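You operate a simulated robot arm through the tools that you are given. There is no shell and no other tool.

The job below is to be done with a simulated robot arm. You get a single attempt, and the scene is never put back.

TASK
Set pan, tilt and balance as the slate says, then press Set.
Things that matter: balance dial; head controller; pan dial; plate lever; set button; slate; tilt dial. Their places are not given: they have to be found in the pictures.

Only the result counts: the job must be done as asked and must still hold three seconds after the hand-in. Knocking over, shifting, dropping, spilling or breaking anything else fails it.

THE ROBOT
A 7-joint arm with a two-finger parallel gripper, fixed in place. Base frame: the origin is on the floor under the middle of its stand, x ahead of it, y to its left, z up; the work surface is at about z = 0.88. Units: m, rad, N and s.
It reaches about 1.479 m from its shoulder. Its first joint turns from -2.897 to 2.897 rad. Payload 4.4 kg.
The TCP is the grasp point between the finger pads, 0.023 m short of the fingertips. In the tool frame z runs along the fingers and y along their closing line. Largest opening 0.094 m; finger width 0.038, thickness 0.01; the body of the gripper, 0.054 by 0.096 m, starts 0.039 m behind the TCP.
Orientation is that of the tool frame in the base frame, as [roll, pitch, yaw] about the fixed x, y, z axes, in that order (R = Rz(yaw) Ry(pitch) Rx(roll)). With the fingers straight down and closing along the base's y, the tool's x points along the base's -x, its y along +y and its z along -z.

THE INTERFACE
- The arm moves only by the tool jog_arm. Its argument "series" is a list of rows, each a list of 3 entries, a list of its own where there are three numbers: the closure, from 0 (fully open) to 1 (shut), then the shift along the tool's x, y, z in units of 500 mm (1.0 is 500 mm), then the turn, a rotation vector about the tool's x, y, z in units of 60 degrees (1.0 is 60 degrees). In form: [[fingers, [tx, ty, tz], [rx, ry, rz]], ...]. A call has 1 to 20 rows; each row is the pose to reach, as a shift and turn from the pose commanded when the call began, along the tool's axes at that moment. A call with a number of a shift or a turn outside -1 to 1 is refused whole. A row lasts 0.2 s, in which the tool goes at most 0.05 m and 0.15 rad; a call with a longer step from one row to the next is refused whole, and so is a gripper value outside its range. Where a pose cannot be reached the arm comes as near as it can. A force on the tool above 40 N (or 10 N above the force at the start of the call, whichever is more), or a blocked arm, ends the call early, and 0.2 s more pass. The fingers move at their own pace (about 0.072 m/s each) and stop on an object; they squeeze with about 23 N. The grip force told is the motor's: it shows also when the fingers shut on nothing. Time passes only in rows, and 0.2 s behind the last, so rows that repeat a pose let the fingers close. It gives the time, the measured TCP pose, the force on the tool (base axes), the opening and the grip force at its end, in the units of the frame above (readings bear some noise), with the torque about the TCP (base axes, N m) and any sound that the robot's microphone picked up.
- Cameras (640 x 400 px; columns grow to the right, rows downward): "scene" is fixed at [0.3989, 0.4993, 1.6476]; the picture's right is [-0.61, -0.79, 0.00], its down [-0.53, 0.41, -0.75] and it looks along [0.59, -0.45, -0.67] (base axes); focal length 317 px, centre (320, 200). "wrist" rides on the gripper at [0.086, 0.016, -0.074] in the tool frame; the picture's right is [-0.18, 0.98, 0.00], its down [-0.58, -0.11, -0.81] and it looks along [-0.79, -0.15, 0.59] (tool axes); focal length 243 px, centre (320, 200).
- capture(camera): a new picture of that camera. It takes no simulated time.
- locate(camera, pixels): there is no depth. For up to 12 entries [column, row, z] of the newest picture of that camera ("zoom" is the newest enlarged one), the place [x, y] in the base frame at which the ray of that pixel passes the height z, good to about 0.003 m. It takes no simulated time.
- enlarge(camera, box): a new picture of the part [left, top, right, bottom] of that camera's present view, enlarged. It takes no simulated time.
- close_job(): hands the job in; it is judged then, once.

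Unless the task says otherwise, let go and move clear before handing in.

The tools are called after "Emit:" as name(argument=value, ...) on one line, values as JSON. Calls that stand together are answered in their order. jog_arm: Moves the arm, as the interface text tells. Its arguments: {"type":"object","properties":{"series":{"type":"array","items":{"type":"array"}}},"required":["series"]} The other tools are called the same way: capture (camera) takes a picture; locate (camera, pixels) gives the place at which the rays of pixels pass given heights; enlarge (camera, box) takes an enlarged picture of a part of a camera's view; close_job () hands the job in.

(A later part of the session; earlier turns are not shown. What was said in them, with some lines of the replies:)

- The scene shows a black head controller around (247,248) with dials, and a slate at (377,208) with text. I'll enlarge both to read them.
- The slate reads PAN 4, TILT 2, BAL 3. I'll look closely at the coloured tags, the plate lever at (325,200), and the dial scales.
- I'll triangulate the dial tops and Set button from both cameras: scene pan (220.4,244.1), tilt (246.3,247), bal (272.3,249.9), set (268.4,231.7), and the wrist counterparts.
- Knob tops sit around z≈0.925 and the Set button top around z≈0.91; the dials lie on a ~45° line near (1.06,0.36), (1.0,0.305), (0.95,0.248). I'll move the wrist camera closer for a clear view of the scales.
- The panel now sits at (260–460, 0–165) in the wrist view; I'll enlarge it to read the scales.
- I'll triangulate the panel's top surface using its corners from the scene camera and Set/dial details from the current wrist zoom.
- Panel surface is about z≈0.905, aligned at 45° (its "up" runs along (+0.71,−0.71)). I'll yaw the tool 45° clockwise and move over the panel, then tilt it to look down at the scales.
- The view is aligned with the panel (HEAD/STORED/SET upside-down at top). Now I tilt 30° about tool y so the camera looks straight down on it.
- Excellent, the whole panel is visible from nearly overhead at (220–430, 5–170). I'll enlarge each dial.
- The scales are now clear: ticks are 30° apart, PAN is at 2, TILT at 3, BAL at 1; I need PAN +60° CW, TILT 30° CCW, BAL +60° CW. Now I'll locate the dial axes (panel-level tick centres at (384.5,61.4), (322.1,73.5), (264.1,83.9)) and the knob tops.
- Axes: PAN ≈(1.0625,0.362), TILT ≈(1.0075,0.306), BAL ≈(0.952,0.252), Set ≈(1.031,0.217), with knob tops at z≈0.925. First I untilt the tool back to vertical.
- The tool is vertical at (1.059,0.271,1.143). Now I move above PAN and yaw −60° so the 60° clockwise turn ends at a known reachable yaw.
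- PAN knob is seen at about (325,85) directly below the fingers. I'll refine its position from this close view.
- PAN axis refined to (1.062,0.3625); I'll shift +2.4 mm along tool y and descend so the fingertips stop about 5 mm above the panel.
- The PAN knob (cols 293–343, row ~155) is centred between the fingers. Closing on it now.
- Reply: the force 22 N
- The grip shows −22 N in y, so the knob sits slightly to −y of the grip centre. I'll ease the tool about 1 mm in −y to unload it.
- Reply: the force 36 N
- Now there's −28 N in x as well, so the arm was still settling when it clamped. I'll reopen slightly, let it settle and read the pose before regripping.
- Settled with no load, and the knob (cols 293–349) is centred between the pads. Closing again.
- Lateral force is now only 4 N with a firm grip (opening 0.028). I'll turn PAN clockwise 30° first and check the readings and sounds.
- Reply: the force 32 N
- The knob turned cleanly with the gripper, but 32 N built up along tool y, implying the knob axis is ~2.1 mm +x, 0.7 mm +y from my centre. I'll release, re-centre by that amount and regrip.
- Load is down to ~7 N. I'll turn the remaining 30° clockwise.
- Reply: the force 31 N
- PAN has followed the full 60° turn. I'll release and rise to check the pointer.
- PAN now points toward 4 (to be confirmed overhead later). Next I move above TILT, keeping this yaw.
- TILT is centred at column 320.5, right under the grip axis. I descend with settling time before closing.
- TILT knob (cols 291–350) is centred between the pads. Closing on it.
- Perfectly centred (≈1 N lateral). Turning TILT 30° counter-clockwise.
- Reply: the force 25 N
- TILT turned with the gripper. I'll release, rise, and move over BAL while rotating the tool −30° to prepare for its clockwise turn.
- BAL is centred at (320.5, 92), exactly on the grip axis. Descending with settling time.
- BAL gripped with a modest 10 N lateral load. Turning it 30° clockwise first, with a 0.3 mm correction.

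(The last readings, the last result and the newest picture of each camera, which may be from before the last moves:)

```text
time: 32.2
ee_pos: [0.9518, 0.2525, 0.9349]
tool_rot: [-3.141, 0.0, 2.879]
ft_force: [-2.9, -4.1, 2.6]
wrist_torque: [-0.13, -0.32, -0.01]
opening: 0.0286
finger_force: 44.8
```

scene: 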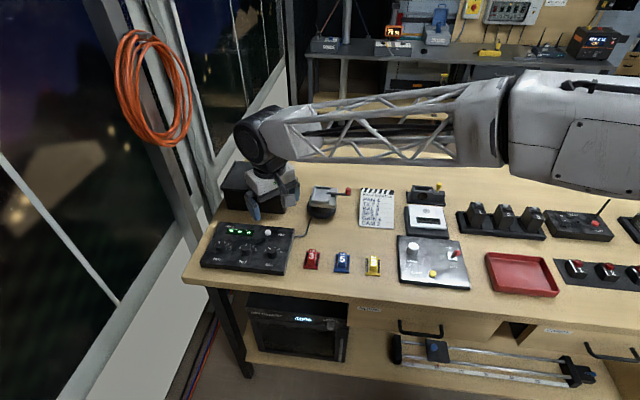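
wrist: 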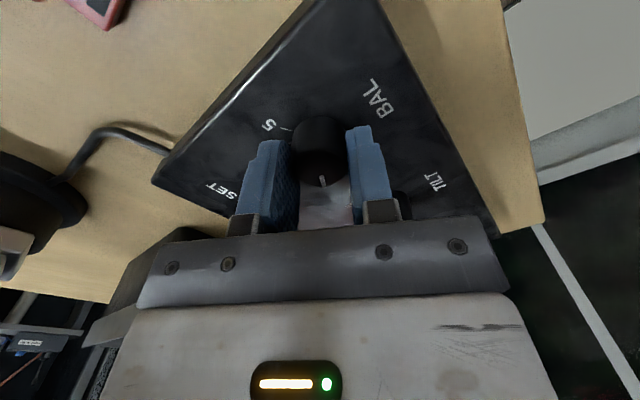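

Low load (≈5 N); continuing the remaining 30°.

Emit:
jog_arm(series=[[0.8, [0, 0, 0], [0, 0, 0.1]], [0.8, [0, 0, 0], [0, 0, 0.2]], [0.8, [0, 0, 0], [0, 0, 0.3]], [0.8, [0, 0, 0], [0, 0, 0.4]], [0.8, [0, 0, 0], [0, 0, 0.5]], [0.8, [0, 0, 0], [0, 0, 0.5]], [0.8, [0, 0, 0], [0, 0, 0.5]]])

Emit:
capture(camera="wrist")

```text
time: 33.8
ee_pos: [0.9526, 0.2521, 0.9343]
tool_rot: [-3.141, 0.0, 2.357]
ft_force: [-10.9, 6.8, 6.7]
wrist_torque: [0.24, 0.36, 0.02]
opening: 0.0282
finger_force: 45.1
```

```text
taken
```

wrist: 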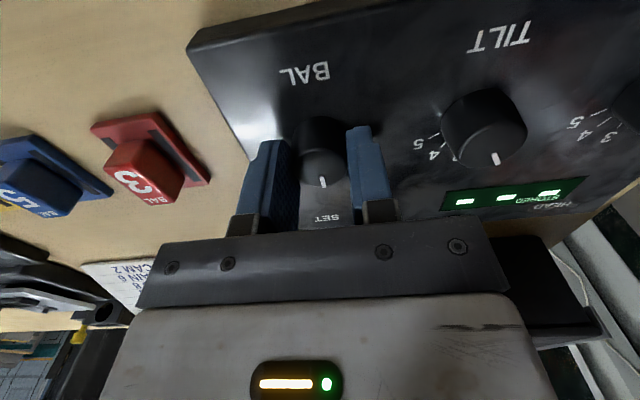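

BAL has turned the full 60°. I'll release, rise, and go back to the overhead viewing pose to verify all three pointers.

Emit:
jog_arm(series=[[0.6, [0, 0, 0], [0, 0, 0]], [0.4, [0, 0, 0], [0, 0, 0]], [0.4, [0, 0, -0.04], [0, 0, 0]], [0.4, [0, 0, -0.09], [0, 0, 0]], [0.4, [0, 0, -0.14], [0, 0, 0]], [0.4, [0, 0, -0.2], [0, 0, 0]], [0.4, [-0.03, 0.045, -0.25], [0, 0, 0]], [0.4, [-0.06, 0.09, -0.3], [0, 0, 0]], [0.4, [-0.09, 0.135, -0.36], [0, 0.1, 0]], [0.4, [-0.125, 0.18, -0.418], [0, 0.2, 0]], [0.4, [-0.125, 0.18, -0.418], [0, 0.3, 0]], [0.4, [-0.125, 0.18, -0.418], [0, 0.4, 0]], [0.4, [-0.125, 0.18, -0.418], [0, 0.5, 0]], [0.4, [-0.125, 0.18, -0.418], [0, 0.5, 0]], [0.4, [-0.125, 0.18, -0.418], [0, 0.5, 0]]])

Emit:
capture(camera="wrist")

Emit:
enlarge(camera="wrist", box=[355, 40, 419, 80])

Emit:
enlarge(camera="wrist", box=[289, 55, 353, 95])

Emit:
enlarge(camera="wrist", box=[230, 65, 294, 105])

Emit:
enlarge(camera="scene", box=[190, 210, 310, 285])

```text
time: 37.0
ee_pos: [1.0597, 0.2729, 1.1442]
tool_rot: [-3.141, -0.524, 2.356]
ft_force: [0.2, -0.7, -0.4]
wrist_torque: [0.0, 0.01, -0.02]
opening: 0.0561
finger_force: 0.0
```

```text
taken
```

wrist: 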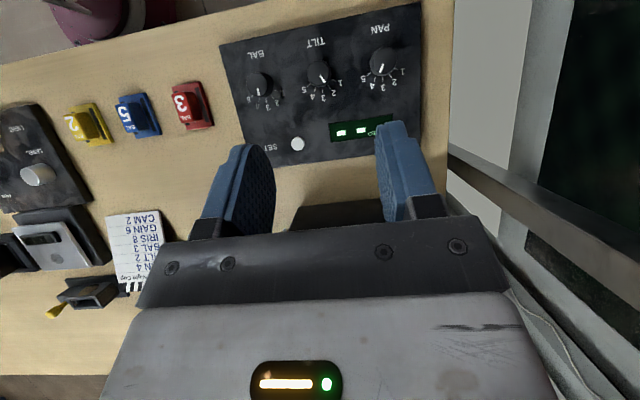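

```text
10.00 times, centred on (387, 60) of wrist
```

zoom: 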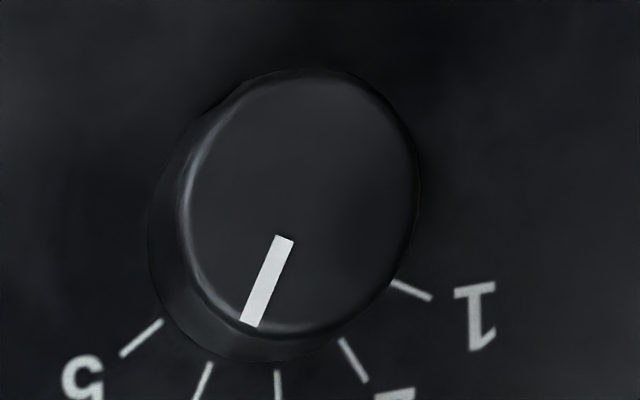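

```text
10.00 times, centred on (321, 75) of wrist
```

zoom: 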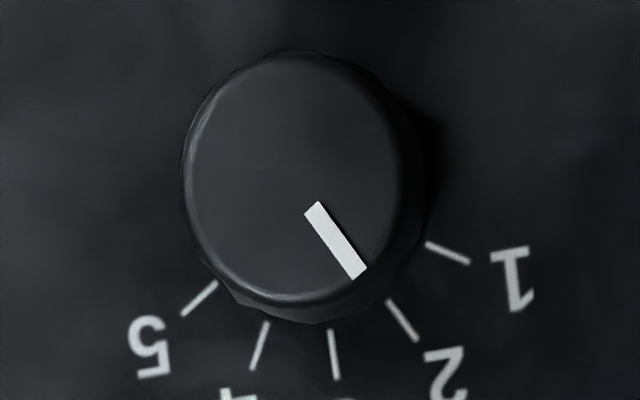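

```text
10.00 times, centred on (262, 85) of wrist
```

zoom: 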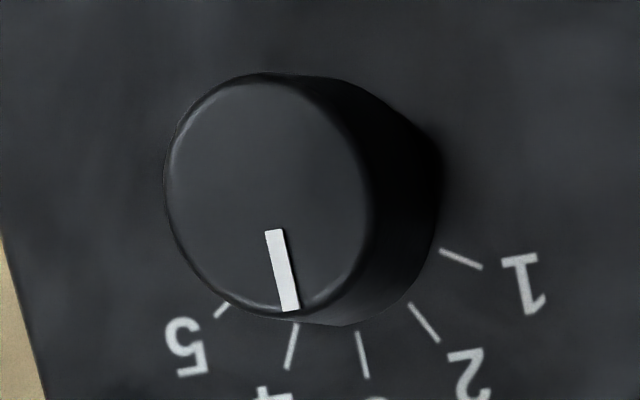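

```text
5.33 times, centred on (250, 248) of scene
```

zoom: 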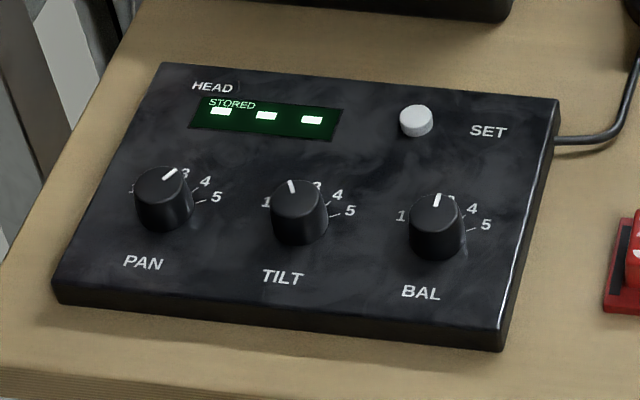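

All three pointers match their ticks: PAN −23.1° vs tick 4 at −23.4°, TILT 36.3° vs tick 2 at 36.2°, BAL 12° vs tick 3 at ~10°. Now I'll locate Set and the dark box edge for clearance.

Emit:
enlarge(camera="wrist", box=[265, 115, 345, 165])

Emit:
locate(camera="wrist", pixels=[[297.5, 144, 0.912], [297.5, 144, 0.905], [300, 207, 0.98], [370, 200, 0.98], [300, 207, 0.96], [370, 200, 0.96]])

Emit:
enlarge(camera="scene", box=[215, 150, 305, 240])

```text
8.00 times, centred on (305, 140) of wrist
```

zoom: 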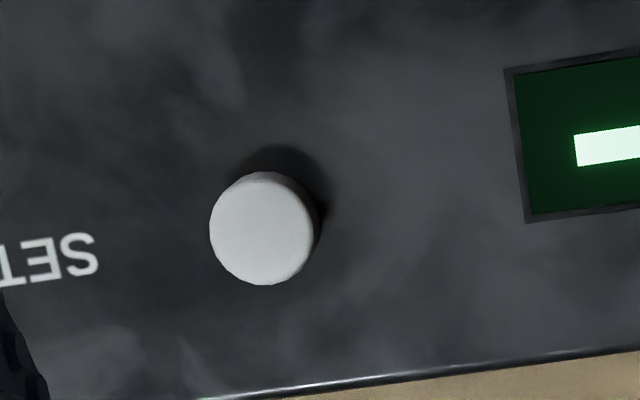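

```text
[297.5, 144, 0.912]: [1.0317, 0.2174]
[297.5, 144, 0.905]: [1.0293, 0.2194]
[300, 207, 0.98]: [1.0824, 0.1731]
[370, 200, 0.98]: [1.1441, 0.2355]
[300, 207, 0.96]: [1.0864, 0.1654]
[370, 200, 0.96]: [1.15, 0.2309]
```

```text
4.44 times, centred on (260, 195) of scene
```

zoom: 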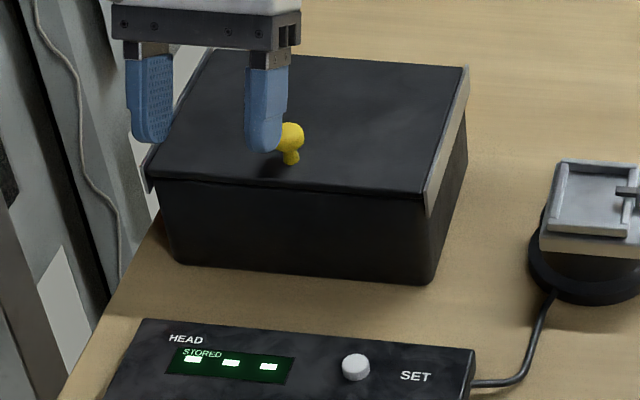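

Set is at about (1.032,0.2175) with ~7 cm clearance to the box. I'll untilt while closing the fingers, then move to hover above Set.

Emit:
jog_arm(series=[[0.6, [0, 0, 0], [0, -0.125, 0]], [0.8, [0, 0, 0], [0, -0.25, 0]], [1.0, [0, 0, 0], [0, -0.375, 0]], [1.0, [0, 0, 0], [0, -0.5, 0]], [1.0, [0, 0, 0], [0, -0.5, 0]]])

Emit:
jog_arm(series=[[1.0, [-0.0075, -0.0233, 0.067], [0, 0, 0]], [1.0, [-0.015, -0.0466, 0.134], [0, 0, 0]], [1.0, [-0.0225, -0.07, 0.2], [0, 0, 0]], [1.0, [-0.03, -0.0933, 0.267], [0, 0, 0]], [1.0, [-0.0374, -0.1166, 0.336], [0, 0, 0]], [1.0, [-0.0374, -0.1166, 0.336], [0, 0, 0]], [1.0, [-0.0374, -0.1166, 0.336], [0, 0, 0]]])

Emit:
capture(camera="wrist")

Emit:
enlarge(camera="scene", box=[190, 190, 310, 285])

```text
time: 38.2
ee_pos: [1.06, 0.2718, 1.1432]
tool_rot: [-3.14, 0.001, 2.357]
ft_force: [1.2, -0.9, -0.3]
wrist_torque: [0.0, 0.02, 0.0]
opening: 0.0001
finger_force: 23.1
```

```text
time: 39.8
ee_pos: [1.032, 0.2176, 0.9731]
tool_rot: [-3.14, 0.001, 2.356]
ft_force: [0.2, -0.9, -0.4]
wrist_torque: [0.0, -0.01, 0.03]
opening: 0.0
finger_force: 23.2
```

```text
taken
```

wrist: 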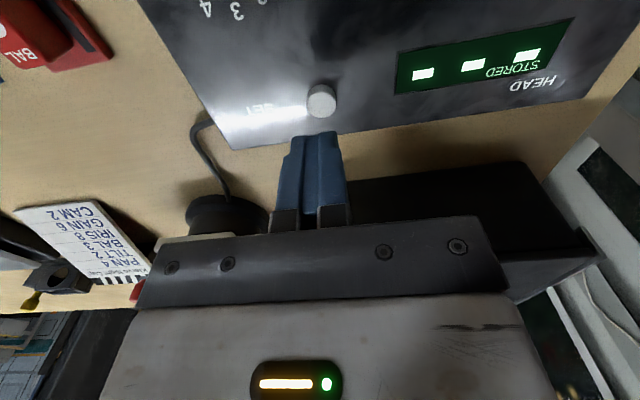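

```text
4.21 times, centred on (250, 238) of scene
```

zoom: 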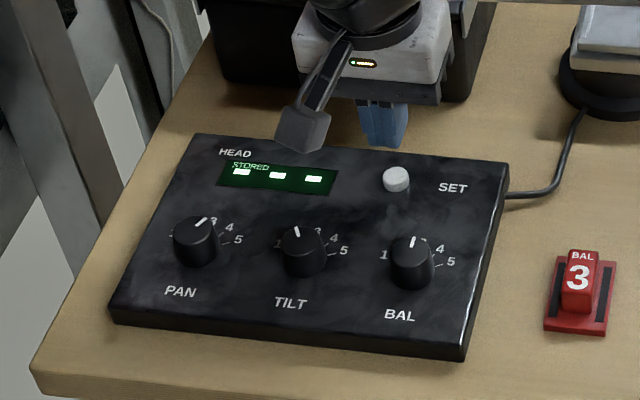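

Set (321,100) lies directly under the closed fingertips. I'll descend to just above it, then press down in 1 mm steps.

Emit:
jog_arm(series=[[1.0, [0.004, 0, 0.03], [0, 0, 0]], [1.0, [0.004, 0, 0.055], [0, 0, 0]], [1.0, [0.004, 0, 0.07], [0, 0, 0]], [1.0, [0.004, 0, 0.074], [0, 0, 0]], [1.0, [0.004, 0, 0.077], [0, 0, 0]], [1.0, [0.004, 0, 0.08], [0, 0, 0]], [1.0, [0.004, 0, 0.082], [0, 0, 0]], [1.0, [0.004, 0, 0.084], [0, 0, 0]], [1.0, [0.004, 0, 0.086], [0, 0, 0]]])

Emit:
capture(camera="wrist")

Emit:
enlarge(camera="scene", box=[190, 190, 310, 285])

```text
time: 41.8
ee_pos: [1.0312, 0.2178, 0.9301]
tool_rot: [-3.141, 0.0, 2.355]
ft_force: [-0.5, 1.0, 0.2]
wrist_torque: [0.05, 0.0, 0.02]
opening: 0.0001
finger_force: 23.0
```

```text
taken
```

wrist: 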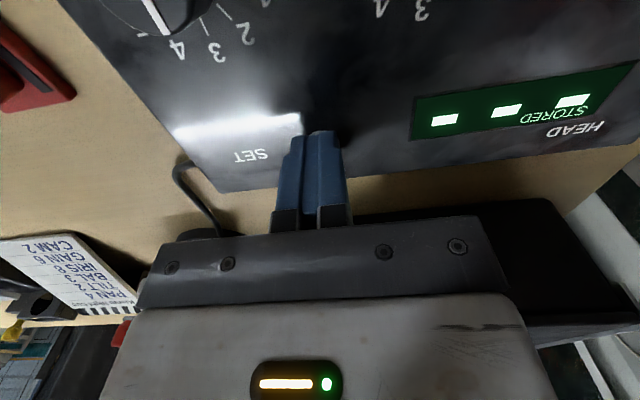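

```text
4.21 times, centred on (250, 238) of scene
```

zoom: 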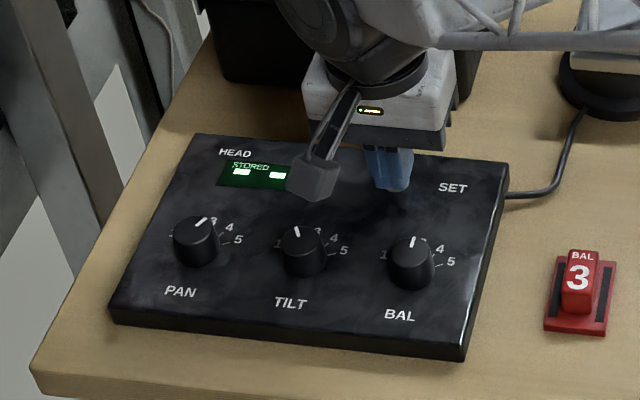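

No contact yet at TCP z=0.930 (tips ≈0.907). Continuing down in 1 mm steps.

Emit:
jog_arm(series=[[1.0, [0, 0, 0.002], [0, 0, 0]], [1.0, [0, 0, 0.004], [0, 0, 0]], [1.0, [0, 0, 0.006], [0, 0, 0]], [1.0, [0, 0, 0.006], [0, 0, 0]]])

Emit:
capture(camera="wrist")

```text
time: 42.8
ee_pos: [1.0306, 0.2194, 0.9277]
tool_rot: [3.141, -0.001, 2.357]
ft_force: [-0.9, 0.1, 5.2]
wrist_torque: [0.03, 0.0, 0.02]
opening: 0.0001
finger_force: 23.1
heard: click
```

```text
taken
```

wrist: 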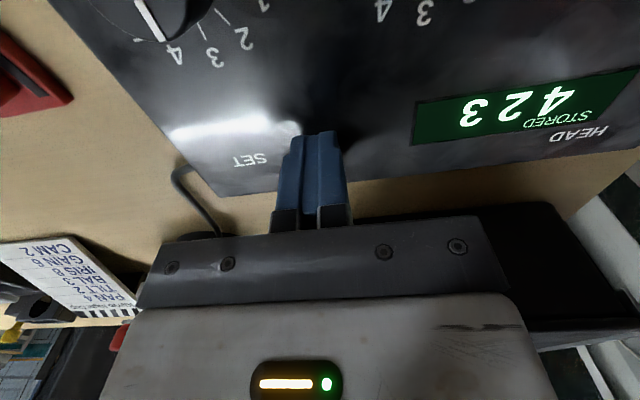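

A click was heard and the display at (520,105) now reads STORED 4 2 3. I'll retreat straight up, clear of the controller.

Emit:
jog_arm(series=[[1.0, [0, 0, -0.03], [0, 0, 0]], [1.0, [0, 0, -0.08], [0, 0, 0]], [1.0, [0, 0, -0.15], [0, 0, 0]], [1.0, [0, 0, -0.23], [0, 0, 0]], [1.0, [0, 0, -0.31], [0, 0, 0]], [1.0, [0, 0, -0.39], [0, 0, 0]], [1.0, [0, 0, -0.45], [0, 0, 0]], [1.0, [0, 0, -0.45], [0, 0, 0]]])

Emit:
capture(camera="scene")

Emit:
enlarge(camera="scene", box=[190, 210, 310, 285])

Emit:
capture(camera="wrist")

```text
time: 44.6
ee_pos: [1.0307, 0.2189, 1.1529]
tool_rot: [3.14, -0.001, 2.356]
ft_force: [-0.2, -0.6, -0.8]
wrist_torque: [0.0, 0.03, 0.03]
opening: 0.0
finger_force: 23.1
```

```text
taken
```

scene: 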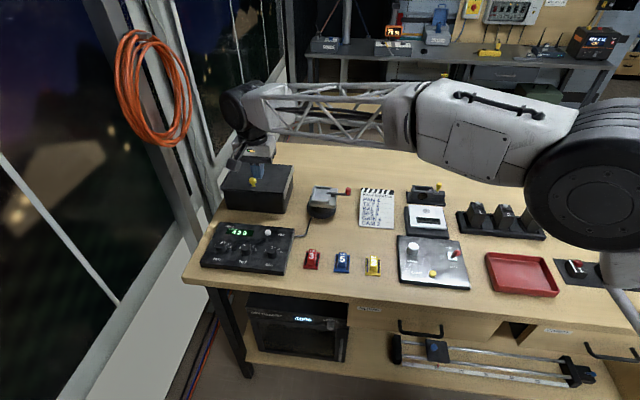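

```text
5.33 times, centred on (250, 248) of scene
```

zoom: 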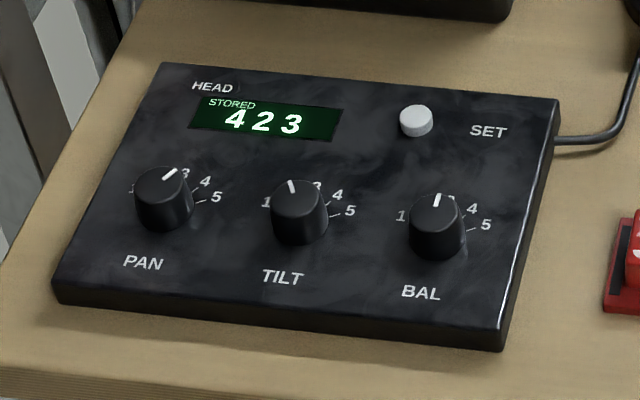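

```text
taken
```

wrist: 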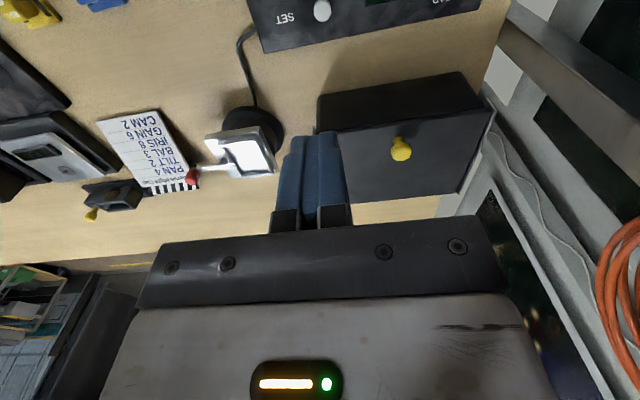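

The display shows STORED 4 2 3, the dials hold their settings, and the controller, plate lever and other items are in the same places as in the first picture. The arm is clear at z≈1.15, so I'm handing in the job.

Emit:
close_job()

```text
The job is handed in.
```

The head controller is set as the slate says: pan 4, tilt 2, balance 3. I then pressed Set, heard a click, and the display now reads STORED 4 2 3.

From overhead, before I pressed Set, each pointer lined up with its tick to within about 2°. The last scene picture still showed the dials holding those positions. The controller, the plate lever and everything else on the table looked unmoved. The arm was clear of the table when I handed in. The hand-in was accepted, but no verdict came back with it.
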